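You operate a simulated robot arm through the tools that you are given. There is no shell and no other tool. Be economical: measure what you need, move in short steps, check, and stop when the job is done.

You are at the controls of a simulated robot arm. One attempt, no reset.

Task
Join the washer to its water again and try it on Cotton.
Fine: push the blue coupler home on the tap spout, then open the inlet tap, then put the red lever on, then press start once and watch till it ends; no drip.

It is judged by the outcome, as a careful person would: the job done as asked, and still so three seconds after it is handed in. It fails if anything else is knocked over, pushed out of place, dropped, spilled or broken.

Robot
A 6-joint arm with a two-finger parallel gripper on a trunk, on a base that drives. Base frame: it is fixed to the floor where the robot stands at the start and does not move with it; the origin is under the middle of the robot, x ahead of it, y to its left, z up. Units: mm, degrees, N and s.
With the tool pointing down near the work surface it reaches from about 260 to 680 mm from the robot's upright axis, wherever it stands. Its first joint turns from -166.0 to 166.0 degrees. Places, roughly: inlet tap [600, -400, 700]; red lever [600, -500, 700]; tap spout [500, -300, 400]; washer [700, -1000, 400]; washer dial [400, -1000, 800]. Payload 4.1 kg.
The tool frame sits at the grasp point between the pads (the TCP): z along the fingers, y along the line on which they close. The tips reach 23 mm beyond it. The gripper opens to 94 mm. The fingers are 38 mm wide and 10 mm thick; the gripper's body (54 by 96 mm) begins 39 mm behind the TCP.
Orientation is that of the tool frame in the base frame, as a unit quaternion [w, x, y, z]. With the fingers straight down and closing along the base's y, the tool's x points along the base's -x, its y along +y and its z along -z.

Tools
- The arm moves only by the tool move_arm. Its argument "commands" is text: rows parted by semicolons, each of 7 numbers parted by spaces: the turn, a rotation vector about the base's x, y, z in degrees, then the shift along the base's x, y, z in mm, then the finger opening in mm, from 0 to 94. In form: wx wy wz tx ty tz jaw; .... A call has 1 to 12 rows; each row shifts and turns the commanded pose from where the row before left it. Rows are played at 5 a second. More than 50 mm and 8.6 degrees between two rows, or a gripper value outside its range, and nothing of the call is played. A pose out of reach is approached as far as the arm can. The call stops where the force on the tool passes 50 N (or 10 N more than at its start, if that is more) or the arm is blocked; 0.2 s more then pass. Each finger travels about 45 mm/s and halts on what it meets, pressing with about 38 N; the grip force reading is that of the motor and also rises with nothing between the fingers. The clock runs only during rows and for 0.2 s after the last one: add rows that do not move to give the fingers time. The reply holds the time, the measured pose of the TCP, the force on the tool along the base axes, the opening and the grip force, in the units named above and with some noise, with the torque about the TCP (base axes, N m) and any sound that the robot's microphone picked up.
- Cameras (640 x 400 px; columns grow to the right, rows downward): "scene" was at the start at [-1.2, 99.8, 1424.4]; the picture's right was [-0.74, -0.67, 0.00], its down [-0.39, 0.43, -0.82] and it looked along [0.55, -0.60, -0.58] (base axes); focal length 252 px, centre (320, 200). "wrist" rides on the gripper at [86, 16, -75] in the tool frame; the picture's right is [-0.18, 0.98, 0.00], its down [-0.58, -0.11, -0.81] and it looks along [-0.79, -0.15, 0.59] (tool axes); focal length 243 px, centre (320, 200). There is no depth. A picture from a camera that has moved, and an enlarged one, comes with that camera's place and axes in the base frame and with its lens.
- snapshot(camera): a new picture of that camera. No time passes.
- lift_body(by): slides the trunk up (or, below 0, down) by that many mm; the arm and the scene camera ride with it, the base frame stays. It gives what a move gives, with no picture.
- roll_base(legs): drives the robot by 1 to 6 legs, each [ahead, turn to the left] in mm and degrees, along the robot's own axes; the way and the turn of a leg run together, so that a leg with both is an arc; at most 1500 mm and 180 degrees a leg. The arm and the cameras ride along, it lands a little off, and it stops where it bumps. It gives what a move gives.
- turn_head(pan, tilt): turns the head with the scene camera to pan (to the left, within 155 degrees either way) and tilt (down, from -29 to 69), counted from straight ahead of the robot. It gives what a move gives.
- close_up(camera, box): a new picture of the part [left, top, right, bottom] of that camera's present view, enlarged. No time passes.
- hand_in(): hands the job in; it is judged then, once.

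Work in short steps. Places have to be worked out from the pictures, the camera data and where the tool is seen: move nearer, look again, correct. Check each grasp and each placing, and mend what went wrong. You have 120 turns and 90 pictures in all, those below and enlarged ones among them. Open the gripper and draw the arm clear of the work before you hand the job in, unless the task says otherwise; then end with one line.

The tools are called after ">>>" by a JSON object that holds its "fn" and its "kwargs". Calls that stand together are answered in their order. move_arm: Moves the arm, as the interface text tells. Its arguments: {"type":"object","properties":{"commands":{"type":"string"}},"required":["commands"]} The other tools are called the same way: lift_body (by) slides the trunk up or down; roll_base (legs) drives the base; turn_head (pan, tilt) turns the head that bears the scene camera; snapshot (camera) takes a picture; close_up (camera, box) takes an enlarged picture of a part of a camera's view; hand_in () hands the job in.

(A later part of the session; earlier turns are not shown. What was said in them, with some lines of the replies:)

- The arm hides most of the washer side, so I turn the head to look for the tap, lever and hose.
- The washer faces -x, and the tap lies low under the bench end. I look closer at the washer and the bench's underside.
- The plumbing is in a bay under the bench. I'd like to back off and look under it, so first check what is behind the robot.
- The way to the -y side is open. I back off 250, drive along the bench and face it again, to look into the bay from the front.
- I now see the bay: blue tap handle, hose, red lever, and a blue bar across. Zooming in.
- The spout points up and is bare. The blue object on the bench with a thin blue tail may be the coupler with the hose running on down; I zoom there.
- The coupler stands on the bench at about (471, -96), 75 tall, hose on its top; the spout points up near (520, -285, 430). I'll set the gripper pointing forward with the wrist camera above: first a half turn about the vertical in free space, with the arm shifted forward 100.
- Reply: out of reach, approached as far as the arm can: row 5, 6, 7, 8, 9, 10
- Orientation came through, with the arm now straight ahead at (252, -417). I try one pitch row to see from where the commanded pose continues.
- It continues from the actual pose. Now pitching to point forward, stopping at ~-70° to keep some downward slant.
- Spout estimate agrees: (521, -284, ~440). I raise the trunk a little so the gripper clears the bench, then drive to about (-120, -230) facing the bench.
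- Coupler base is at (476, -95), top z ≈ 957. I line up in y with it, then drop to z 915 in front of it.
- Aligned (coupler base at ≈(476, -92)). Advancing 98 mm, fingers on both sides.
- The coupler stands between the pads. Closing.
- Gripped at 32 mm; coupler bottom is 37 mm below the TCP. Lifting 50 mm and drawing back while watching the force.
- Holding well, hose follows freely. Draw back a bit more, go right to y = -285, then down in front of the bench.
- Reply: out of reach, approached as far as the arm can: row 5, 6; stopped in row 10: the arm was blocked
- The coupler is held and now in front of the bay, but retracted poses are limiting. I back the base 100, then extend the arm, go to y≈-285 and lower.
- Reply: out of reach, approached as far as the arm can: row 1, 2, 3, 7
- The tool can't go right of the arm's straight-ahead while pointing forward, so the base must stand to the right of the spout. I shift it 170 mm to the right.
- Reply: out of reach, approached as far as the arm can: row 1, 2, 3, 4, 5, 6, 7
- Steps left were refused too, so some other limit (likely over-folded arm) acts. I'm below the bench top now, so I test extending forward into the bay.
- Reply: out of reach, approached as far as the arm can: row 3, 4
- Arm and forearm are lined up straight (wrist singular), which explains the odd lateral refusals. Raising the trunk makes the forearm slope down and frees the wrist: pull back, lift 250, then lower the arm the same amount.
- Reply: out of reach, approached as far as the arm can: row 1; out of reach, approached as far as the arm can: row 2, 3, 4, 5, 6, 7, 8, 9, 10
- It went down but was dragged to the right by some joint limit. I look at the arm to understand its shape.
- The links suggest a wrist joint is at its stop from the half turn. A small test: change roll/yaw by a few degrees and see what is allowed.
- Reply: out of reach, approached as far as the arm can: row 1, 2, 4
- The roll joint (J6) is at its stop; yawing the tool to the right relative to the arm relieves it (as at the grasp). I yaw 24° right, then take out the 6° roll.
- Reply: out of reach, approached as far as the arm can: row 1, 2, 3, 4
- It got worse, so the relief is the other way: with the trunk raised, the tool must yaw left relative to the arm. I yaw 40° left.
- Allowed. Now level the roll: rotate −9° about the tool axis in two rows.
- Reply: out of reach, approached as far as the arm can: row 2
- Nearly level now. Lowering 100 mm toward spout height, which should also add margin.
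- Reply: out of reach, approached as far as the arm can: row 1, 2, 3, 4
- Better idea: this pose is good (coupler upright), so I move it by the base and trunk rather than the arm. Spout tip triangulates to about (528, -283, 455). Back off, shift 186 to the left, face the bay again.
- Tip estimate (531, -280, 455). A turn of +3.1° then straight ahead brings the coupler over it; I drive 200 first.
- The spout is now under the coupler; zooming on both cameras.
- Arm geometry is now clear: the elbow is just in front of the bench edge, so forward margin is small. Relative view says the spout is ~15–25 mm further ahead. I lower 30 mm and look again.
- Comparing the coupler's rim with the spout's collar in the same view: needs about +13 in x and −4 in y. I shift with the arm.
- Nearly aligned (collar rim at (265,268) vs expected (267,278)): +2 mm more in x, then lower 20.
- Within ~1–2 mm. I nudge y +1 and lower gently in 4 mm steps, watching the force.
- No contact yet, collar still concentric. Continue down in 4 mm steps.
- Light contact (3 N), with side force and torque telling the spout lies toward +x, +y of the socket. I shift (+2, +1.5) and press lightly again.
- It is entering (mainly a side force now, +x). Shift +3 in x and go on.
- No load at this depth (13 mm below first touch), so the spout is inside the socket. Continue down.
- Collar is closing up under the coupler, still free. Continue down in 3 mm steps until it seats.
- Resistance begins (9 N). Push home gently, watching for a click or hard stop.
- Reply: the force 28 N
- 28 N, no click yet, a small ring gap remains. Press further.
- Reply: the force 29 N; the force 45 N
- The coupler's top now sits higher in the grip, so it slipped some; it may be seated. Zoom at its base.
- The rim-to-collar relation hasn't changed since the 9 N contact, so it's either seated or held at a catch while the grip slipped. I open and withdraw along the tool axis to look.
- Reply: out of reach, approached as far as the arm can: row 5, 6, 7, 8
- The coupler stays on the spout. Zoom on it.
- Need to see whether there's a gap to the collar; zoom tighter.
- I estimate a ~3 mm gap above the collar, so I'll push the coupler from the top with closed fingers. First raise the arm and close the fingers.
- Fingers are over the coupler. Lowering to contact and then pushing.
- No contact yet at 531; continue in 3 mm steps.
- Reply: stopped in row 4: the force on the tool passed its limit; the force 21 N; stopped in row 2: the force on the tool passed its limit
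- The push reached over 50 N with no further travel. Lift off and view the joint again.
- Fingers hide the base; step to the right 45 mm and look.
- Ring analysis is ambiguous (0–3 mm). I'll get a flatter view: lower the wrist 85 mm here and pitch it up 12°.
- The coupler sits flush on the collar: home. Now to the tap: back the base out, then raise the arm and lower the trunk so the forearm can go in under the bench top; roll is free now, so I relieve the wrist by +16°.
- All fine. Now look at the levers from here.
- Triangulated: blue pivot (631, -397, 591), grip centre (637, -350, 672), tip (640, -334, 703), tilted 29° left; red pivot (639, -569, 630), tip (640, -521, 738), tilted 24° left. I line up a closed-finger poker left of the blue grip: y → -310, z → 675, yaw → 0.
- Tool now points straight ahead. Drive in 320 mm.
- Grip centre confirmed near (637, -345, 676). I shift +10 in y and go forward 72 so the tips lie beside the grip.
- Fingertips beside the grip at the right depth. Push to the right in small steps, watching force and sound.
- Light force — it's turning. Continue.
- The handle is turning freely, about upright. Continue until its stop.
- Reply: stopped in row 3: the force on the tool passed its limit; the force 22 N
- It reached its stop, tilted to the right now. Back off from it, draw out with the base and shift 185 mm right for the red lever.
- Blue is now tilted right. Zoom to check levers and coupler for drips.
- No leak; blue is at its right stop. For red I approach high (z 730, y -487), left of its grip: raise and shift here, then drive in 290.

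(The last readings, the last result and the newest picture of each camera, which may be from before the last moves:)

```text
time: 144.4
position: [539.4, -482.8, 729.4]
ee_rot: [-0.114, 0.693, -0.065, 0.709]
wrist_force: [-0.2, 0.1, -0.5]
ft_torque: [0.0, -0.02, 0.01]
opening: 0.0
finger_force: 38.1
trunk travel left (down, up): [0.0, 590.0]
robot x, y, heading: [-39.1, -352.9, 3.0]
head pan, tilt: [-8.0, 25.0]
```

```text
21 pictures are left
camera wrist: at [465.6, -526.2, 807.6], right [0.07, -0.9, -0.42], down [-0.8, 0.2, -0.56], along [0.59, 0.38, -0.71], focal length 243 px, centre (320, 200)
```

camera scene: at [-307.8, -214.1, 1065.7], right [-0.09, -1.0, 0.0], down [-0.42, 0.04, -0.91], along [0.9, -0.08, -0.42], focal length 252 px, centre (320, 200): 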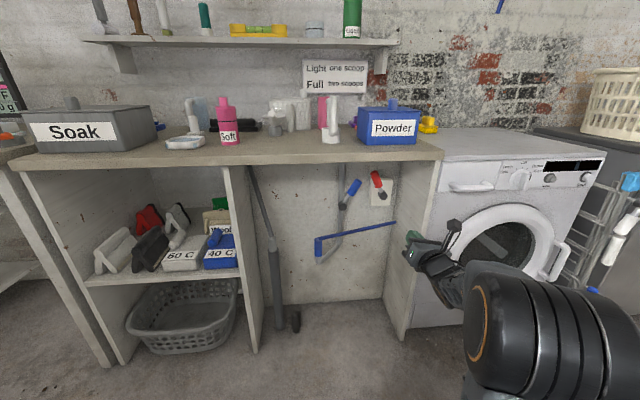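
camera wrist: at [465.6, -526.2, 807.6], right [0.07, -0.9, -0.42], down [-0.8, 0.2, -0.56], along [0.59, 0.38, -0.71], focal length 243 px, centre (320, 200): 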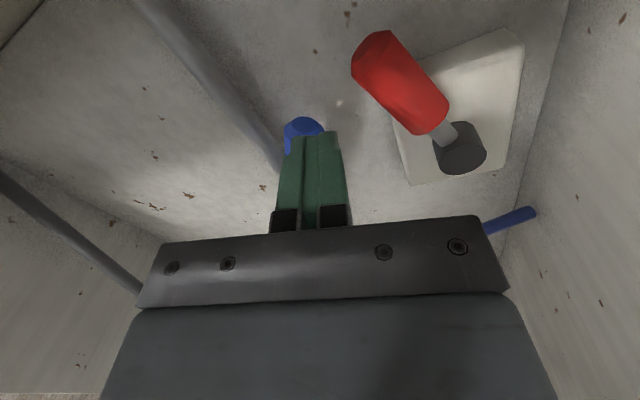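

Red tip at ≈(640, -515, 735). I lower 6, and go forward 75 between blue and red.

>>> {"fn": "move_arm", "kwargs": {"commands": "0 0 0 20 1 -6 0;0 0 0 20 0 0 0;0 0 0 18 0 0 0;0 0 0 17 0 0 0;0 0 0 0 0 0 0"}}

>>> {"fn": "snapshot", "kwargs": {"camera": "wrist"}}

```text
time: 145.6
position: [615.3, -482.7, 723.5]
ee_rot: [-0.115, 0.693, -0.064, 0.709]
wrist_force: [-0.9, 0.1, -0.1]
ft_torque: [0.0, 0.03, -0.01]
opening: 0.0
finger_force: 37.2
trunk travel left (down, up): [0.0, 590.0]
robot x, y, heading: [-36.1, -352.4, 3.0]
head pan, tilt: [-8.0, 25.0]
```

```text
20 pictures are left
camera wrist: at [541.3, -525.8, 801.0], right [0.07, -0.9, -0.42], down [-0.8, 0.2, -0.56], along [0.59, 0.38, -0.71], focal length 243 px, centre (320, 200)
```

wrist: 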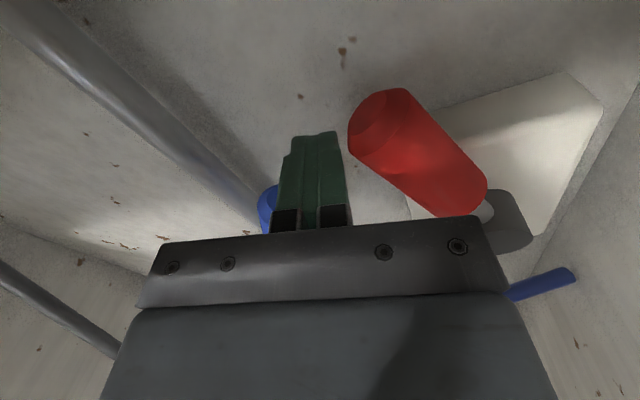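

In place between the two grips, free of contact. Push red to the right in steps.

>>> {"fn": "move_arm", "kwargs": {"commands": "0 0 0 0 -8 0 0;0 0 0 0 -8 0 0;0 0 0 0 -8 0 0;0 0 0 0 -8 0 0;0 0 0 0 -8 0 0;0 0 0 0 -8 0 0;0 0 0 0 0 0 0"}}

>>> {"fn": "move_arm", "kwargs": {"commands": "0 0 0 0 -8 0 0;0 0 0 0 -8 0 0;0 0 0 0 -8 0 0;0 0 0 0 -8 -1 0;0 0 0 0 -7 -1 0;0 0 0 0 -7 -2 0;0 0 0 0 0 0 0"}}

>>> {"fn": "snapshot", "kwargs": {"camera": "wrist"}}

```text
time: 147.2
position: [615.0, -531.9, 723.5]
ee_rot: [-0.114, 0.694, -0.065, 0.708]
wrist_force: [-7.9, 2.0, -0.8]
ft_torque: [-0.07, -0.07, -0.14]
opening: 0.0
finger_force: 38.1
trunk travel left (down, up): [0.0, 590.0]
robot x, y, heading: [-42.3, -352.0, 3.0]
head pan, tilt: [-8.0, 25.0]
```

```text
time: 148.8
position: [614.0, -568.2, 724.3]
ee_rot: [-0.121, 0.691, -0.057, 0.71]
wrist_force: [-18.9, 18.1, 3.1]
ft_torque: [0.39, 0.4, -0.03]
opening: 0.0
finger_force: 37.6
trunk travel left (down, up): [0.0, 590.0]
robot x, y, heading: [-36.5, -355.0, 3.3]
head pan, tilt: [-8.0, 25.0]
stopped in row 7: the force on the tool passed its limit (the readings are from after the stop); the commanded pose is now the measured one
```

```text
19 pictures are left
camera wrist: at [541.1, -611.6, 800.2], right [0.09, -0.9, -0.42], down [-0.8, 0.18, -0.57], along [0.59, 0.39, -0.71], focal length 243 px, centre (320, 200)
```

wrist: 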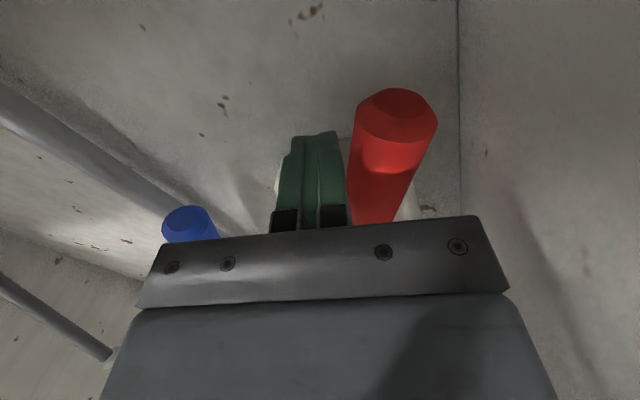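

Red is at its right stop. Back off and draw out, then look at the washer panel.

>>> {"fn": "move_arm", "kwargs": {"commands": "0 0 0 0 7 0 0;0 0 0 -20 3 0 0;0 0 0 -25 0 0 0;0 0 0 -25 0 0 0;0 0 0 0 0 0 0"}}

>>> {"fn": "roll_base", "kwargs": {"legs": [[-340, 0], [0, -93], [330, 0], [0, 90]]}}

>>> {"fn": "turn_head", "kwargs": {"pan": -15, "tilt": 22}}

>>> {"fn": "snapshot", "kwargs": {"camera": "scene"}}

```text
time: 150.0
position: [545.3, -561.4, 720.7]
ee_rot: [-0.119, 0.693, -0.061, 0.709]
wrist_force: [0.3, 0.6, -0.6]
ft_torque: [-0.01, -0.03, 0.0]
opening: 0.0
finger_force: 37.7
trunk travel left (down, up): [0.0, 590.0]
robot x, y, heading: [-38.3, -351.9, 3.5]
head pan, tilt: [-8.0, 25.0]
```

```text
time: 161.8
position: [204.6, -932.7, 721.1]
ee_rot: [-0.107, 0.691, -0.072, 0.711]
wrist_force: [0.3, 0.6, -0.1]
ft_torque: [-0.01, 0.02, -0.03]
opening: 0.0
finger_force: 37.5
trunk travel left (down, up): [0.0, 590.0]
robot x, y, heading: [-372.9, -703.1, 1.2]
head pan, tilt: [-8.0, 25.0]
```

```text
time: 162.5
position: [204.6, -933.3, 721.8]
ee_rot: [-0.107, 0.691, -0.072, 0.711]
wrist_force: [0.1, 0.8, -0.2]
ft_torque: [-0.03, 0.01, 0.03]
opening: 0.2
finger_force: 37.8
trunk travel left (down, up): [0.0, 590.0]
robot x, y, heading: [-371.7, -705.1, 1.4]
head pan, tilt: [-15.0, 22.0]
```

```text
18 pictures are left
camera scene: at [-346.6, -563.3, 1070.5], right [-0.24, -0.97, 0.0], down [-0.36, 0.09, -0.93], along [0.9, -0.22, -0.37], focal length 252 px, centre (320, 200)
```

scene: 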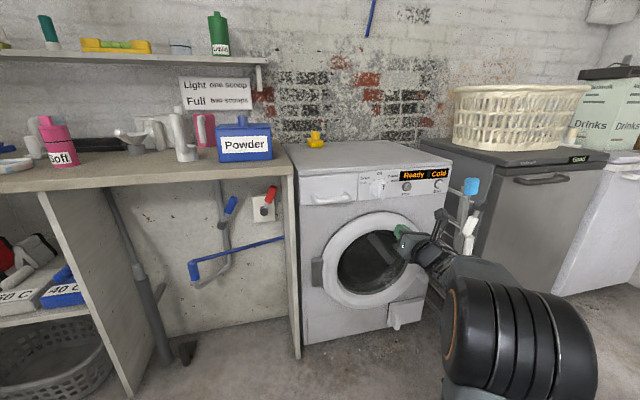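

The display now shows "Ready Cold". Zoom on the panel.

>>> {"fn": "close_up", "kwargs": {"camera": "scene", "box": [346, 158, 458, 214]}}

```text
5.71 times, centred on (402, 186) of scene
camera zoom: at [-346.6, -563.3, 1070.5], right [-0.24, -0.97, 0.0], down [-0.36, 0.09, -0.93], along [0.9, -0.22, -0.37], focal length 1439 px, centre (-149, 280)
```

zoom: 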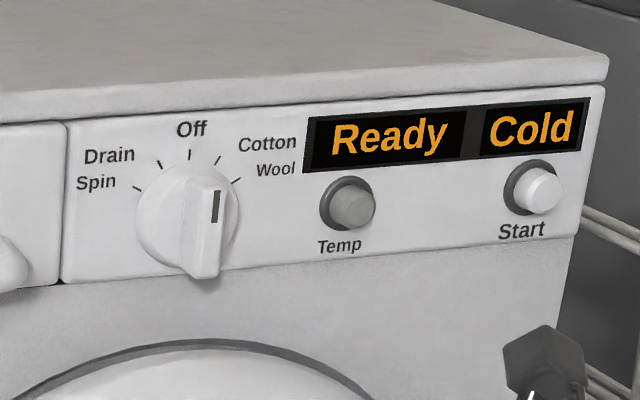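

Panel geometry (x≈450): dial centre ≈(·, -976.5, 760), ticks: Off 0°, Cotton ≈ 28° clockwise, Start ≈(435, -1227, 766). I'll grip the dial's ridge and turn clockwise (the wrist's free direction). Align: z 760, y -976, take the roll back to 0, open to 60.

>>> {"fn": "move_arm", "kwargs": {"commands": "0 0 0 0 -22 20 30;0 0 0 0 -21 19 60;-7.2 0 0 0 0 0 60;-7.2 0 0 0 0 0 60;0 0 0 0 0 0 60"}}

>>> {"fn": "snapshot", "kwargs": {"camera": "wrist"}}

```text
time: 163.7
position: [205.0, -975.2, 759.1]
ee_rot: [-0.018, 0.699, 0.018, 0.714]
wrist_force: [0.0, -1.1, 0.5]
ft_torque: [-0.01, 0.0, -0.01]
opening: 59.9
finger_force: 0.1
trunk travel left (down, up): [0.0, 590.0]
robot x, y, heading: [-374.5, -704.7, 1.2]
head pan, tilt: [-15.0, 22.0]
```

```text
16 pictures are left
camera wrist: at [129.4, -995.6, 844.9], right [0.05, -0.98, -0.18], down [-0.8, 0.07, -0.6], along [0.6, 0.18, -0.78], focal length 243 px, centre (320, 200)
```

wrist: 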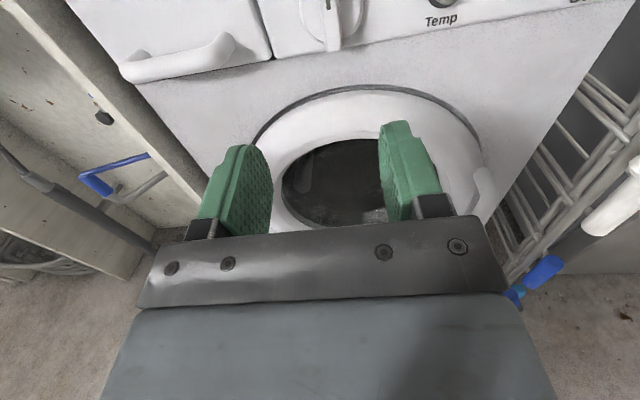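

Orientation is level and y matches the dial. Drive forward 120 and look again.

>>> {"fn": "roll_base", "kwargs": {"legs": [[0, -1.2], [120, 0]]}}

>>> {"fn": "snapshot", "kwargs": {"camera": "wrist"}}

```text
time: 165.2
position: [317.5, -986.8, 759.5]
ee_rot: [-0.012, 0.7, 0.011, 0.714]
wrist_force: [-0.6, -1.0, 0.7]
ft_torque: [0.01, 0.01, 0.01]
opening: 59.9
finger_force: 0.0
trunk travel left (down, up): [0.0, 590.0]
robot x, y, heading: [-255.8, -699.4, 0.1]
head pan, tilt: [-15.0, 22.0]
```

```text
15 pictures are left
camera wrist: at [241.4, -1005.9, 844.8], right [0.03, -0.98, -0.19], down [-0.8, 0.09, -0.6], along [0.6, 0.17, -0.78], focal length 243 px, centre (320, 200)
```

wrist: 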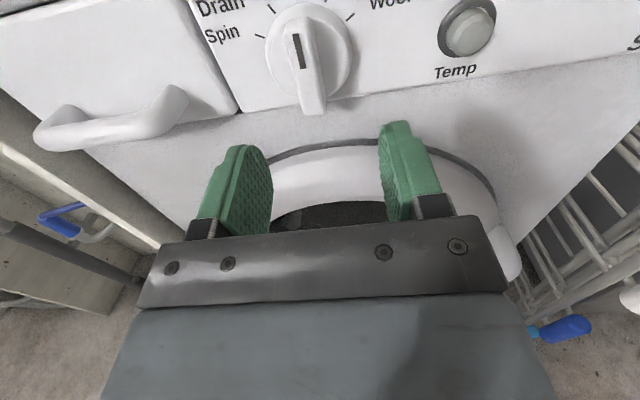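

The ridge is upright (Off), front at x≈430, y -976.5, z 730–793. Shift y +10, open 50, approach to x≈405, then slowly.

>>> {"fn": "move_arm", "kwargs": {"commands": "0 0 0 20 10 1 50;0 0 0 25 0 0 50;0 0 0 25 0 0 50;0 0 0 15 0 0 50;0 0 0 0 0 0 50"}}

>>> {"fn": "snapshot", "kwargs": {"camera": "wrist"}}

```text
time: 166.4
position: [401.7, -978.5, 760.1]
ee_rot: [-0.011, 0.699, 0.009, 0.715]
wrist_force: [0.5, -0.1, -0.4]
ft_torque: [0.02, 0.0, 0.01]
opening: 50.1
finger_force: 0.0
trunk travel left (down, up): [0.0, 590.0]
robot x, y, heading: [-252.2, -702.8, 0.1]
head pan, tilt: [-15.0, 22.0]
```

```text
14 pictures are left
camera wrist: at [325.7, -997.0, 845.8], right [0.03, -0.98, -0.19], down [-0.8, 0.09, -0.6], along [0.6, 0.17, -0.78], focal length 243 px, centre (320, 200)
```

wrist: 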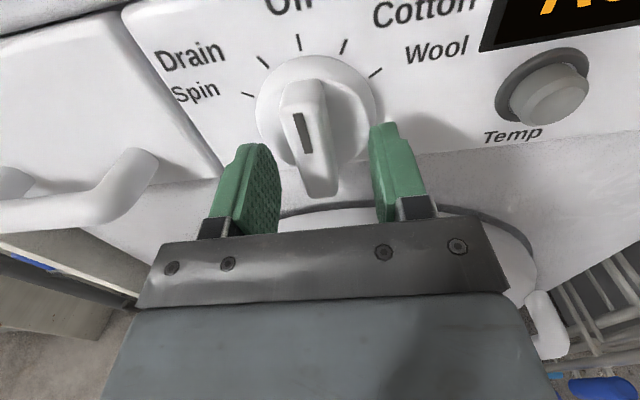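

Ridge is centred between the fingers. Advance 18 mm gently, then close.

>>> {"fn": "move_arm", "kwargs": {"commands": "0 0 0 6 1 0 50;0 0 0 6 0 0 50;0 0 0 6 0 0 50;0 0 0 0 0 0 50"}}

>>> {"fn": "snapshot", "kwargs": {"camera": "wrist"}}

```text
time: 167.2
position: [411.4, -980.9, 761.1]
ee_rot: [-0.008, 0.7, 0.008, 0.714]
wrist_force: [-23.7, 9.0, 0.3]
ft_torque: [-0.07, 0.05, -0.32]
opening: 46.2
finger_force: 0.0
trunk travel left (down, up): [0.0, 590.0]
robot x, y, heading: [-257.2, -704.2, 0.3]
head pan, tilt: [-15.0, 22.0]
stopped in row 3: the force on the tool passed its limit (the readings are from after the stop); the commanded pose is now the measured one
```

```text
13 pictures are left
camera wrist: at [336.1, -998.2, 845.9], right [0.03, -0.98, -0.18], down [-0.8, 0.09, -0.6], along [0.6, 0.16, -0.78], focal length 243 px, centre (320, 200)
```

wrist: 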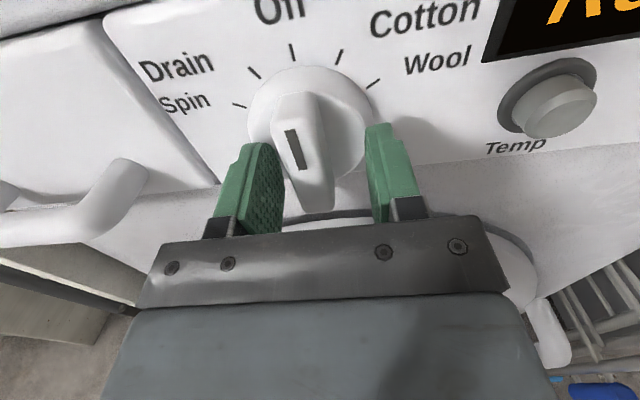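

Tips touched the dial's disc; back off 4 mm and close on the ridge.

>>> {"fn": "move_arm", "kwargs": {"commands": "0 0 0 -4 2 0 46;0 0 0 0 0 0 30;0 0 0 0 0 0 15;0 0 0 0 0 0 8;0 0 0 0 0 0 8;0 0 0 0 0 0 8"}}

>>> {"fn": "snapshot", "kwargs": {"camera": "wrist"}}

```text
time: 168.6
position: [410.1, -975.4, 759.5]
ee_rot: [-0.01, 0.702, 0.011, 0.712]
wrist_force: [1.5, 28.2, -5.5]
ft_torque: [-0.13, -0.96, -0.52]
opening: 19.6
finger_force: 44.7
trunk travel left (down, up): [0.0, 590.0]
robot x, y, heading: [-251.1, -705.3, 0.4]
head pan, tilt: [-15.0, 22.0]
```

```text
12 pictures are left
camera wrist: at [335.6, -993.6, 843.9], right [0.03, -0.98, -0.18], down [-0.8, 0.08, -0.59], along [0.6, 0.16, -0.78], focal length 243 px, centre (320, 200)
```

wrist: 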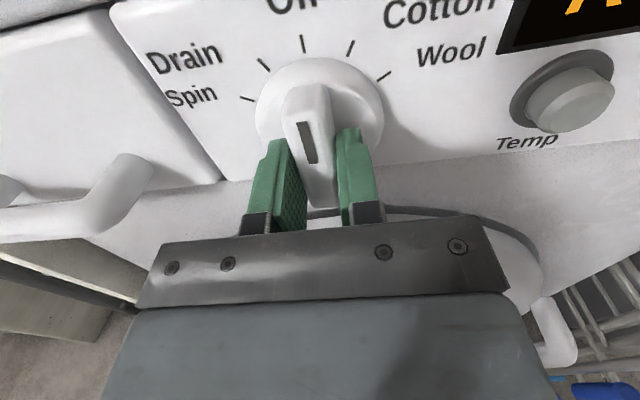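

Gripped at 19.6 mm. Relax the side load by +2.5 in y, then turn clockwise 14° first.

>>> {"fn": "move_arm", "kwargs": {"commands": "0 0 0 0 2.5 0 8;0 0 0 0 0 0 8;4.7 0 0 0 0 0 8;4.7 0 0 0 0 0 8;4.7 0 0 0 0 0 8;0 0 0 0 0 0 8"}}

```text
time: 170.0
position: [410.6, -974.0, 758.2]
ee_rot: [-0.096, 0.695, -0.078, 0.708]
wrist_force: [12.1, 20.2, 1.3]
ft_torque: [-0.09, 0.54, -0.66]
opening: 19.1
finger_force: 44.8
trunk travel left (down, up): [0.0, 590.0]
robot x, y, heading: [-254.8, -700.1, 0.0]
head pan, tilt: [-15.0, 22.0]
```

Turning well. Relax a bit more and turn the remaining 14°.

>>> {"fn": "move_arm", "kwargs": {"commands": "0 0 0 1 1.5 0 8;4.7 0 0 0 0 0 8;4.7 0 0 0 0 0 8;4.7 0 0 0 0 0 8;0 0 0 0 0 0 8"}}

>>> {"fn": "snapshot", "kwargs": {"camera": "wrist"}}

```text
time: 171.2
position: [410.2, -971.9, 759.3]
ee_rot: [-0.181, 0.678, -0.165, 0.693]
wrist_force: [-10.9, 23.7, -2.8]
ft_torque: [-0.03, 0.55, -0.43]
opening: 19.4
finger_force: 44.5
trunk travel left (down, up): [0.0, 590.0]
robot x, y, heading: [-255.3, -701.7, -0.2]
head pan, tilt: [-15.0, 22.0]
```

```text
11 pictures are left
camera wrist: at [335.4, -1029.0, 825.6], right [0.03, -0.78, -0.63], down [-0.8, 0.36, -0.48], along [0.6, 0.51, -0.61], focal length 243 px, centre (320, 200)
```

wrist: 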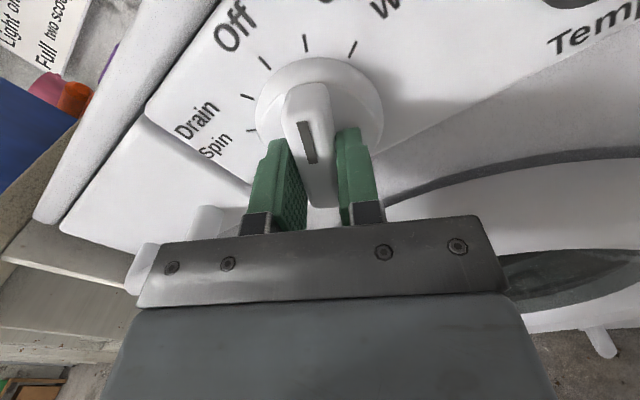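

The Cotton tick now stands where Off stood relative to the gripper: exactly one step. Open and draw back.

>>> {"fn": "move_arm", "kwargs": {"commands": "0 0 0 0 0 0 30;0 0 0 0 0 0 45;0 0 0 0 0 0 45;0 0 0 -15 0 0 45;0 0 0 -25 0 0 45;0 0 0 -25 0 0 45;0 0 0 -15 0 0 20;0 0 0 0 0 0 0;0 0 0 0 0 0 0"}}

>>> {"fn": "close_up", "kwargs": {"camera": "scene", "box": [330, 140, 640, 294]}}

```text
time: 173.2
position: [330.1, -972.8, 758.9]
ee_rot: [-0.18, 0.678, -0.166, 0.693]
wrist_force: [-0.5, -0.4, -0.3]
ft_torque: [-0.02, 0.01, -0.04]
opening: 0.0
finger_force: 26.3
trunk travel left (down, up): [0.0, 590.0]
robot x, y, heading: [-251.7, -707.6, -0.2]
head pan, tilt: [-15.0, 22.0]
```

```text
2.06 times, centred on (485, 217) of scene
camera zoom: at [-225.6, -563.3, 1070.5], right [-0.26, -0.97, 0.0], down [-0.36, 0.1, -0.93], along [0.9, -0.24, -0.37], focal length 520 px, centre (-21, 165)
```

zoom: 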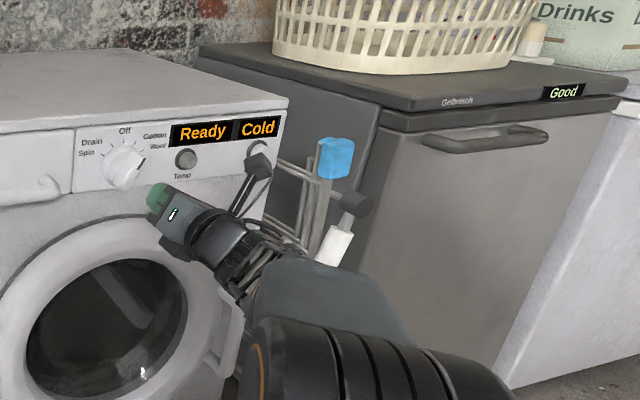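

>>> {"fn": "close_up", "kwargs": {"camera": "scene", "box": [366, 190, 466, 240]}}

```text
6.40 times, centred on (416, 215) of scene
camera zoom: at [-225.6, -563.3, 1070.5], right [-0.26, -0.97, 0.0], down [-0.36, 0.1, -0.93], along [0.9, -0.24, -0.37], focal length 1611 px, centre (-294, 104)
```

zoom: 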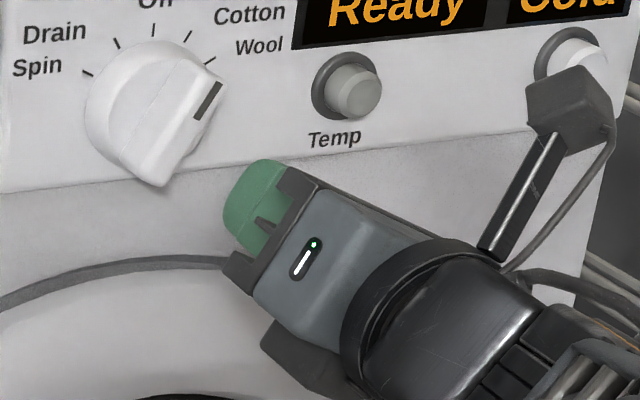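

The ridge points at Cotton. Start button triangulates to (430, -1222, 769). Move the base 245 mm to the right.

>>> {"fn": "roll_base", "kwargs": {"legs": [[-80, 0], [0, -90], [245, 0], [0, 90]]}}

>>> {"fn": "snapshot", "kwargs": {"camera": "wrist"}}

```text
time: 183.3
position: [258.2, -1209.5, 758.2]
ee_rot: [-0.186, 0.68, -0.16, 0.691]
wrist_force: [-1.0, -0.7, 0.5]
ft_torque: [0.01, 0.0, -0.06]
opening: 0.0
finger_force: 38.0
trunk travel left (down, up): [0.0, 590.0]
robot x, y, heading: [-331.8, -952.6, 0.8]
head pan, tilt: [-15.0, 22.0]
```

```text
8 pictures are left
camera wrist: at [184.0, -1267.4, 825.5], right [0.04, -0.78, -0.63], down [-0.8, 0.35, -0.48], along [0.59, 0.52, -0.61], focal length 243 px, centre (320, 200)
```

wrist: 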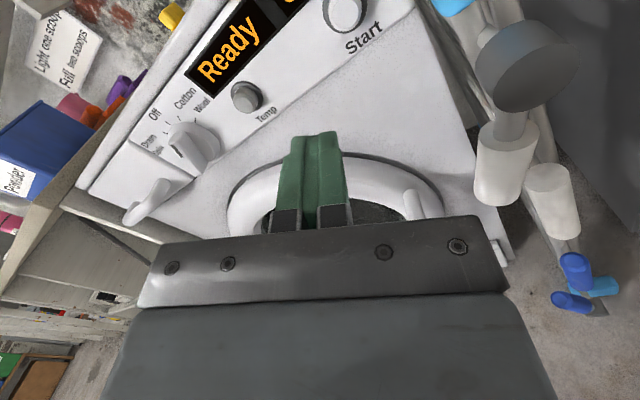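

Start seen at ≈(430, -1230, 766). Raise 8, shift -18 in y, drive forward 90, and look again.

>>> {"fn": "move_arm", "kwargs": {"commands": "0 0 0 0 -18 8 0;0 0 0 0 0 0 0"}}

>>> {"fn": "roll_base", "kwargs": {"legs": [[90, 0]]}}

>>> {"fn": "snapshot", "kwargs": {"camera": "wrist"}}

```text
time: 183.9
position: [258.5, -1228.8, 765.5]
ee_rot: [-0.186, 0.679, -0.16, 0.692]
wrist_force: [-0.1, 0.4, -0.2]
ft_torque: [0.0, 0.03, 0.02]
opening: 0.0
finger_force: 37.9
trunk travel left (down, up): [0.0, 590.0]
robot x, y, heading: [-330.7, -949.5, 1.0]
head pan, tilt: [-15.0, 22.0]
```

```text
time: 185.0
position: [348.3, -1228.6, 767.1]
ee_rot: [-0.185, 0.679, -0.161, 0.692]
wrist_force: [0.7, 0.2, -0.2]
ft_torque: [0.01, -0.01, 0.03]
opening: 0.0
finger_force: 38.0
trunk travel left (down, up): [0.0, 590.0]
robot x, y, heading: [-243.4, -949.4, 1.0]
head pan, tilt: [-15.0, 22.0]
```

```text
7 pictures are left
camera wrist: at [274.2, -1285.2, 833.5], right [0.04, -0.78, -0.63], down [-0.8, 0.35, -0.48], along [0.59, 0.52, -0.61], focal length 243 px, centre (320, 200)
```

wrist: 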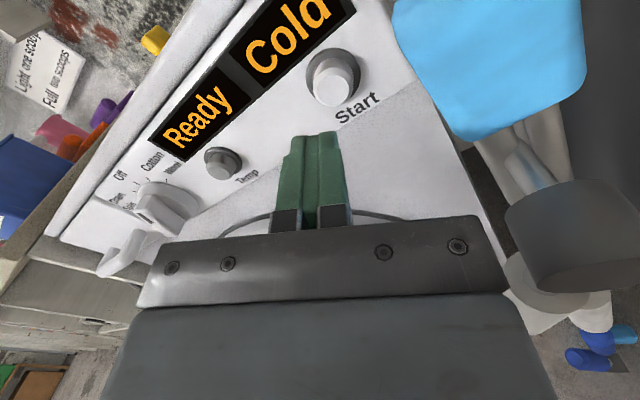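

The airer's blue cap is close on the right (≈(354, -1289, 748)), so I must keep the gripper's body left: back off 60, roll back 18° and yaw the tool 20° to the right so the body trails on the left.

>>> {"fn": "roll_base", "kwargs": {"legs": [[-60, 0]]}}

>>> {"fn": "move_arm", "kwargs": {"commands": "-6 0 0 0 5 0 0;-6 0 0 0 5 0 0;-6 0 0 0 0 0 0;0 0 -7 0 0 0 0;0 0 -7 0 0 0 0;0 0 -6 0 0 0 0;0 0 0 0 0 0 0"}}

```text
time: 185.9
position: [289.5, -1228.0, 767.6]
ee_rot: [-0.185, 0.679, -0.16, 0.692]
wrist_force: [-0.3, 0.3, 0.0]
ft_torque: [-0.04, 0.01, -0.03]
opening: 0.0
finger_force: 38.4
trunk travel left (down, up): [0.0, 590.0]
robot x, y, heading: [-299.3, -948.9, 0.5]
head pan, tilt: [-15.0, 22.0]
```

```text
time: 187.5
position: [289.2, -1218.3, 766.3]
ee_rot: [0.047, 0.68, -0.171, 0.711]
wrist_force: [0.1, 0.4, -0.1]
ft_torque: [0.03, 0.0, -0.01]
opening: 0.0
finger_force: 37.8
trunk travel left (down, up): [0.0, 590.0]
robot x, y, heading: [-304.4, -944.2, 0.8]
head pan, tilt: [-15.0, 22.0]
```

Tool now yawed 18° right and level. Drive forward 70 and check before pressing (tip target (428, -1236, 765) → TCP (406, -1229, 765)).

>>> {"fn": "roll_base", "kwargs": {"legs": [[70, 0]]}}

>>> {"fn": "snapshot", "kwargs": {"camera": "wrist"}}

```text
time: 188.5
position: [358.8, -1216.7, 765.7]
ee_rot: [0.048, 0.68, -0.171, 0.711]
wrist_force: [0.2, 0.3, 0.4]
ft_torque: [0.03, 0.02, 0.0]
opening: 0.1
finger_force: 37.7
trunk travel left (down, up): [0.0, 590.0]
robot x, y, heading: [-233.0, -948.3, 1.0]
head pan, tilt: [-15.0, 22.0]
```

```text
6 pictures are left
camera wrist: at [276.8, -1224.3, 847.5], right [-0.28, -0.89, -0.36], down [-0.69, 0.45, -0.56], along [0.66, 0.09, -0.74], focal length 243 px, centre (320, 200)
```

wrist: 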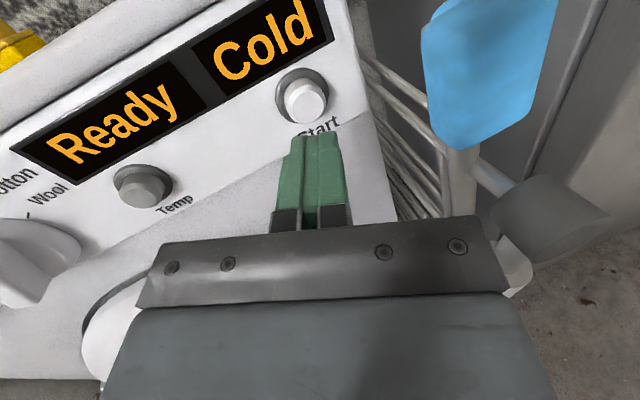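

Cap front triangulates to (440, -1233, 764); the airer stays ~30 mm clear. Align and advance to 8 mm short.

>>> {"fn": "move_arm", "kwargs": {"commands": "0 0 0 15 -9 -1 0;0 0 0 18 0 -1 0;0 0 0 14 0 0 0;0 0 0 0 0 0 0"}}

>>> {"fn": "snapshot", "kwargs": {"camera": "wrist"}}

```text
time: 189.5
position: [406.7, -1226.5, 764.4]
ee_rot: [0.047, 0.68, -0.172, 0.711]
wrist_force: [0.4, -0.4, 0.0]
ft_torque: [-0.03, 0.04, 0.03]
opening: 0.0
finger_force: 38.2
trunk travel left (down, up): [0.0, 590.0]
robot x, y, heading: [-229.0, -945.3, 0.7]
head pan, tilt: [-15.0, 22.0]
```

```text
5 pictures are left
camera wrist: at [324.4, -1233.7, 844.6], right [-0.28, -0.89, -0.36], down [-0.69, 0.45, -0.56], along [0.66, 0.09, -0.74], focal length 243 px, centre (320, 200)
```

wrist: 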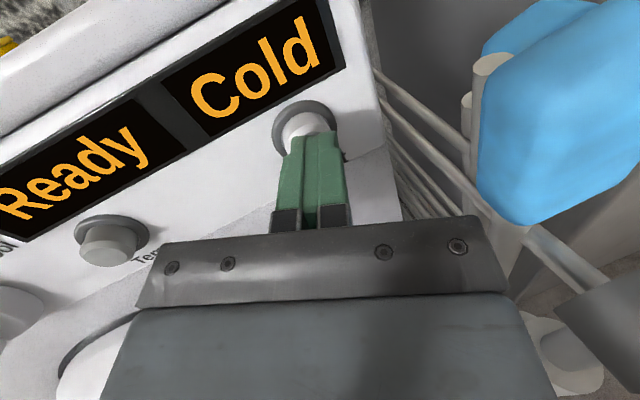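

The fingertips are right in front of the cap. Press in 3 mm steps.

>>> {"fn": "move_arm", "kwargs": {"commands": "0 0 0 3 0 0 0;0 0 0 3 0 0 0;0 0 0 3 0 0 0;0 0 0 0 0 0 0"}}

```text
time: 190.5
position: [413.8, -1226.9, 765.0]
ee_rot: [0.047, 0.68, -0.171, 0.711]
wrist_force: [-3.5, 0.3, -0.8]
ft_torque: [0.04, 0.09, -0.02]
opening: 0.1
finger_force: 38.3
trunk travel left (down, up): [0.0, 590.0]
robot x, y, heading: [-234.7, -945.5, 1.0]
head pan, tilt: [-15.0, 22.0]
heard: click
```

A click: pressed. Back off straight and wait, watching the display.

>>> {"fn": "move_arm", "kwargs": {"commands": "0 0 0 -12 0 0 0;0 0 0 -20 3 0 0;0 0 0 -20 3 0 0;0 0 0 0 0 0 0"}}

>>> {"fn": "snapshot", "kwargs": {"camera": "wrist"}}

```text
time: 191.5
position: [361.9, -1220.4, 765.7]
ee_rot: [0.048, 0.681, -0.171, 0.711]
wrist_force: [-1.4, 0.3, -0.4]
ft_torque: [-0.01, 0.02, 0.03]
opening: 0.2
finger_force: 37.9
trunk travel left (down, up): [0.0, 590.0]
robot x, y, heading: [-229.5, -947.1, 0.6]
head pan, tilt: [-15.0, 22.0]
```

```text
4 pictures are left
camera wrist: at [280.0, -1226.9, 846.1], right [-0.28, -0.89, -0.36], down [-0.69, 0.45, -0.56], along [0.66, 0.09, -0.74], focal length 243 px, centre (320, 200)
```

wrist: 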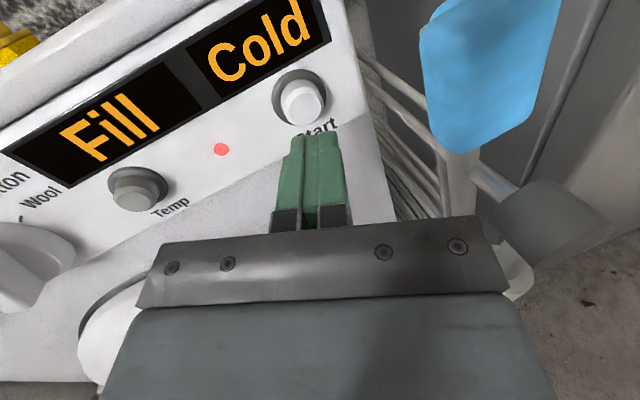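

The display reads "Fill" with the running lamp. I draw the base back clear, open the gripper and aim the head at the panel while time passes.

>>> {"fn": "roll_base", "kwargs": {"legs": [[-250, 0]]}}

>>> {"fn": "turn_head", "kwargs": {"pan": 5, "tilt": 25}}

>>> {"fn": "move_arm", "kwargs": {"commands": "0 0 0 0 0 0 60;0 0 0 0 0 0 60;0 0 0 0 0 0 60;0 0 0 0 0 0 60;0 0 0 0 0 0 60;0 0 0 0 0 0 60;0 0 0 0 0 0 60;0 0 0 0 0 0 60;0 0 0 0 0 0 60;0 0 0 0 0 0 60;0 0 0 0 0 0 60;0 0 0 0 0 0 60"}}

>>> {"fn": "snapshot", "kwargs": {"camera": "scene"}}

```text
time: 193.4
position: [112.2, -1223.8, 764.3]
ee_rot: [0.048, 0.68, -0.172, 0.711]
wrist_force: [-0.2, 0.1, 0.7]
ft_torque: [0.01, 0.01, -0.03]
opening: 0.0
finger_force: 37.6
trunk travel left (down, up): [0.0, 590.0]
robot x, y, heading: [-481.0, -951.6, 0.5]
head pan, tilt: [-15.0, 22.0]
```

```text
time: 194.2
position: [111.2, -1223.9, 765.0]
ee_rot: [0.048, 0.68, -0.172, 0.711]
wrist_force: [-0.1, -0.1, -0.7]
ft_torque: [-0.01, 0.02, -0.02]
opening: 0.0
finger_force: 37.7
trunk travel left (down, up): [0.0, 590.0]
robot x, y, heading: [-481.6, -951.9, 0.7]
head pan, tilt: [5.0, 25.0]
```

```text
time: 196.8
position: [111.7, -1224.0, 764.7]
ee_rot: [0.047, 0.681, -0.17, 0.711]
wrist_force: [-0.8, -0.2, -0.7]
ft_torque: [-0.01, -0.02, 0.0]
opening: 60.1
finger_force: 0.0
trunk travel left (down, up): [0.0, 590.0]
robot x, y, heading: [-483.9, -954.5, 0.9]
head pan, tilt: [5.0, 25.0]
```

```text
3 pictures are left
camera scene: at [-452.7, -778.2, 1065.7], right [0.1, -0.99, 0.0], down [-0.42, -0.04, -0.91], along [0.9, 0.09, -0.42], focal length 252 px, centre (320, 200)
```

scene: 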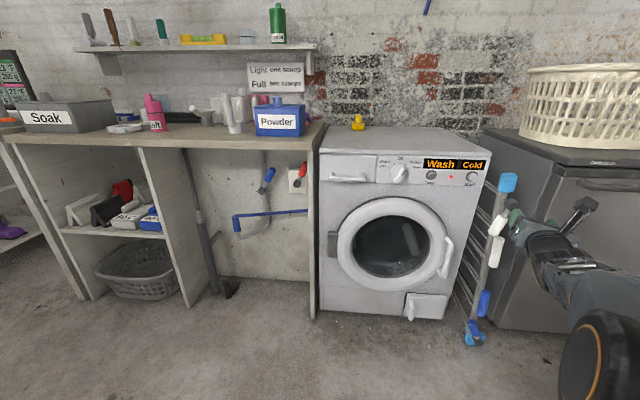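

It is on "Wash", with no drip visible. Wait and listen.

>>> {"fn": "move_arm", "kwargs": {"commands": "0 0 0 0 0 0 60;0 0 0 0 0 0 60;0 0 0 0 0 0 60;0 0 0 0 0 0 60;0 0 0 0 0 0 60;0 0 0 0 0 0 60;0 0 0 0 0 0 60;0 0 0 0 0 0 60;0 0 0 0 0 0 60;0 0 0 0 0 0 60;0 0 0 0 0 0 60;0 0 0 0 0 0 60"}}

>>> {"fn": "move_arm", "kwargs": {"commands": "0 0 0 0 0 0 60;0 0 0 0 0 0 60;0 0 0 0 0 0 60;0 0 0 0 0 0 60;0 0 0 0 0 0 60;0 0 0 0 0 0 60;0 0 0 0 0 0 60;0 0 0 0 0 0 60;0 0 0 0 0 0 60;0 0 0 0 0 0 60;0 0 0 0 0 0 60;0 0 0 0 0 0 60"}}

>>> {"fn": "move_arm", "kwargs": {"commands": "0 0 0 0 0 0 60;0 0 0 0 0 0 60;0 0 0 0 0 0 60;0 0 0 0 0 0 60;0 0 0 0 0 0 60;0 0 0 0 0 0 60;0 0 0 0 0 0 60;0 0 0 0 0 0 60;0 0 0 0 0 0 60;0 0 0 0 0 0 60;0 0 0 0 0 0 60;0 0 0 0 0 0 60"}}

>>> {"fn": "move_arm", "kwargs": {"commands": "0 0 0 0 0 0 60;0 0 0 0 0 0 60;0 0 0 0 0 0 60;0 0 0 0 0 0 60;0 0 0 0 0 0 60;0 0 0 0 0 0 60;0 0 0 0 0 0 60;0 0 0 0 0 0 60;0 0 0 0 0 0 60;0 0 0 0 0 0 60;0 0 0 0 0 0 60;0 0 0 0 0 0 60"}}

```text
time: 199.4
position: [111.7, -1223.9, 764.1]
ee_rot: [0.048, 0.681, -0.17, 0.711]
wrist_force: [-0.6, 0.0, -0.3]
ft_torque: [0.0, 0.03, -0.05]
opening: 59.7
finger_force: 0.0
trunk travel left (down, up): [0.0, 590.0]
robot x, y, heading: [-481.7, -949.8, 0.8]
head pan, tilt: [5.0, 25.0]
```

```text
time: 202.0
position: [112.2, -1223.7, 765.9]
ee_rot: [0.047, 0.681, -0.171, 0.711]
wrist_force: [0.5, -0.6, -0.2]
ft_torque: [-0.03, 0.02, 0.0]
opening: 60.0
finger_force: 0.0
trunk travel left (down, up): [0.0, 590.0]
robot x, y, heading: [-479.8, -950.4, 0.9]
head pan, tilt: [5.0, 25.0]
```

```text
time: 204.6
position: [111.1, -1224.2, 765.8]
ee_rot: [0.048, 0.681, -0.17, 0.711]
wrist_force: [-0.2, -0.3, 0.4]
ft_torque: [-0.02, 0.04, 0.01]
opening: 60.1
finger_force: 0.1
trunk travel left (down, up): [0.0, 590.0]
robot x, y, heading: [-480.4, -951.4, 0.9]
head pan, tilt: [5.0, 25.0]
```

```text
time: 207.2
position: [111.6, -1224.2, 765.0]
ee_rot: [0.047, 0.681, -0.171, 0.711]
wrist_force: [0.4, -0.5, -0.2]
ft_torque: [0.03, 0.01, 0.03]
opening: 60.4
finger_force: 0.1
trunk travel left (down, up): [0.0, 590.0]
robot x, y, heading: [-481.3, -953.7, 0.2]
head pan, tilt: [5.0, 25.0]
```

No sound yet; wait some 13 s more before spending a picture.

>>> {"fn": "move_arm", "kwargs": {"commands": "0 0 0 0 0 0 60;0 0 0 0 0 0 60;0 0 0 0 0 0 60;0 0 0 0 0 0 60;0 0 0 0 0 0 60;0 0 0 0 0 0 60;0 0 0 0 0 0 60;0 0 0 0 0 0 60;0 0 0 0 0 0 60;0 0 0 0 0 0 60;0 0 0 0 0 0 60;0 0 0 0 0 0 60"}}

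>>> {"fn": "move_arm", "kwargs": {"commands": "0 0 0 0 0 0 60;0 0 0 0 0 0 60;0 0 0 0 0 0 60;0 0 0 0 0 0 60;0 0 0 0 0 0 60;0 0 0 0 0 0 60;0 0 0 0 0 0 60;0 0 0 0 0 0 60;0 0 0 0 0 0 60;0 0 0 0 0 0 60;0 0 0 0 0 0 60;0 0 0 0 0 0 60"}}

>>> {"fn": "move_arm", "kwargs": {"commands": "0 0 0 0 0 0 60;0 0 0 0 0 0 60;0 0 0 0 0 0 60;0 0 0 0 0 0 60;0 0 0 0 0 0 60;0 0 0 0 0 0 60;0 0 0 0 0 0 60;0 0 0 0 0 0 60;0 0 0 0 0 0 60;0 0 0 0 0 0 60;0 0 0 0 0 0 60;0 0 0 0 0 0 60"}}

>>> {"fn": "move_arm", "kwargs": {"commands": "0 0 0 0 0 0 60;0 0 0 0 0 0 60;0 0 0 0 0 0 60;0 0 0 0 0 0 60;0 0 0 0 0 0 60;0 0 0 0 0 0 60;0 0 0 0 0 0 60;0 0 0 0 0 0 60;0 0 0 0 0 0 60;0 0 0 0 0 0 60;0 0 0 0 0 0 60;0 0 0 0 0 0 60"}}

>>> {"fn": "move_arm", "kwargs": {"commands": "0 0 0 0 0 0 60;0 0 0 0 0 0 60;0 0 0 0 0 0 60;0 0 0 0 0 0 60;0 0 0 0 0 0 60;0 0 0 0 0 0 60;0 0 0 0 0 0 60;0 0 0 0 0 0 60;0 0 0 0 0 0 60;0 0 0 0 0 0 60;0 0 0 0 0 0 60;0 0 0 0 0 0 60"}}

>>> {"fn": "close_up", "kwargs": {"camera": "scene", "box": [220, 140, 500, 340]}}

```text
time: 209.8
position: [112.2, -1225.2, 766.5]
ee_rot: [0.049, 0.681, -0.171, 0.711]
wrist_force: [-0.1, 0.2, 0.4]
ft_torque: [-0.02, -0.01, -0.02]
opening: 59.8
finger_force: 0.1
trunk travel left (down, up): [0.0, 590.0]
robot x, y, heading: [-481.5, -950.1, 0.9]
head pan, tilt: [5.0, 25.0]
```

```text
time: 212.4
position: [110.1, -1224.1, 765.3]
ee_rot: [0.048, 0.68, -0.171, 0.711]
wrist_force: [0.7, -0.2, 0.0]
ft_torque: [0.0, 0.01, -0.02]
opening: 60.0
finger_force: 0.2
trunk travel left (down, up): [0.0, 590.0]
robot x, y, heading: [-482.0, -953.0, 1.0]
head pan, tilt: [5.0, 25.0]
```

```text
time: 215.0
position: [111.4, -1224.1, 765.1]
ee_rot: [0.048, 0.681, -0.171, 0.711]
wrist_force: [-1.0, -0.5, -0.2]
ft_torque: [-0.01, 0.01, 0.0]
opening: 59.9
finger_force: 0.0
trunk travel left (down, up): [0.0, 590.0]
robot x, y, heading: [-482.5, -948.5, 0.9]
head pan, tilt: [5.0, 25.0]
```

```text
time: 217.6
position: [111.2, -1224.1, 765.8]
ee_rot: [0.048, 0.68, -0.172, 0.711]
wrist_force: [0.6, 0.2, 0.1]
ft_torque: [0.0, -0.02, -0.01]
opening: 59.9
finger_force: 0.0
trunk travel left (down, up): [0.0, 590.0]
robot x, y, heading: [-482.7, -950.7, 0.7]
head pan, tilt: [5.0, 25.0]
```

```text
time: 220.2
position: [113.5, -1223.0, 766.5]
ee_rot: [0.049, 0.68, -0.172, 0.711]
wrist_force: [-0.5, -0.4, 0.1]
ft_torque: [0.03, 0.05, 0.01]
opening: 60.1
finger_force: 0.1
trunk travel left (down, up): [0.0, 590.0]
robot x, y, heading: [-482.6, -952.6, 1.0]
head pan, tilt: [5.0, 25.0]
```

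```text
2.00 times, centred on (360, 240) of scene
camera zoom: at [-452.7, -778.2, 1065.7], right [0.1, -0.99, 0.0], down [-0.42, -0.04, -0.91], along [0.9, 0.09, -0.42], focal length 504 px, centre (240, 120)
```

zoom: 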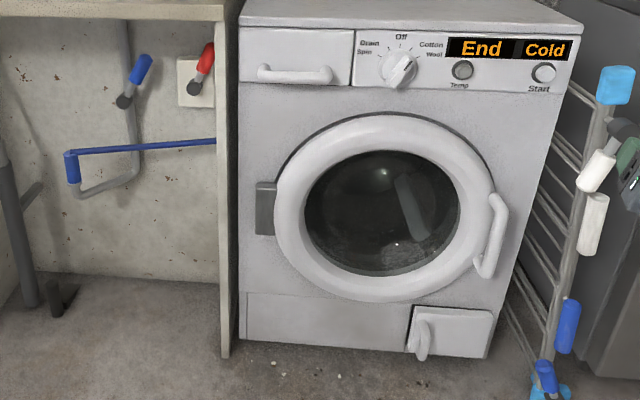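

The display shows "End" and the lamp is out. The coupler is dry, there is no puddle, both levers are on, and the arm is clear with the gripper open. Handing in.

>>> {"fn": "hand_in", "kwargs": {}}

```text
The job is handed in.
```

The blue coupler is home on the spout, the inlet tap is open and the red lever is on. I set the dial to Cotton and pressed start once; the washer ran through to "End", and I saw no drip.
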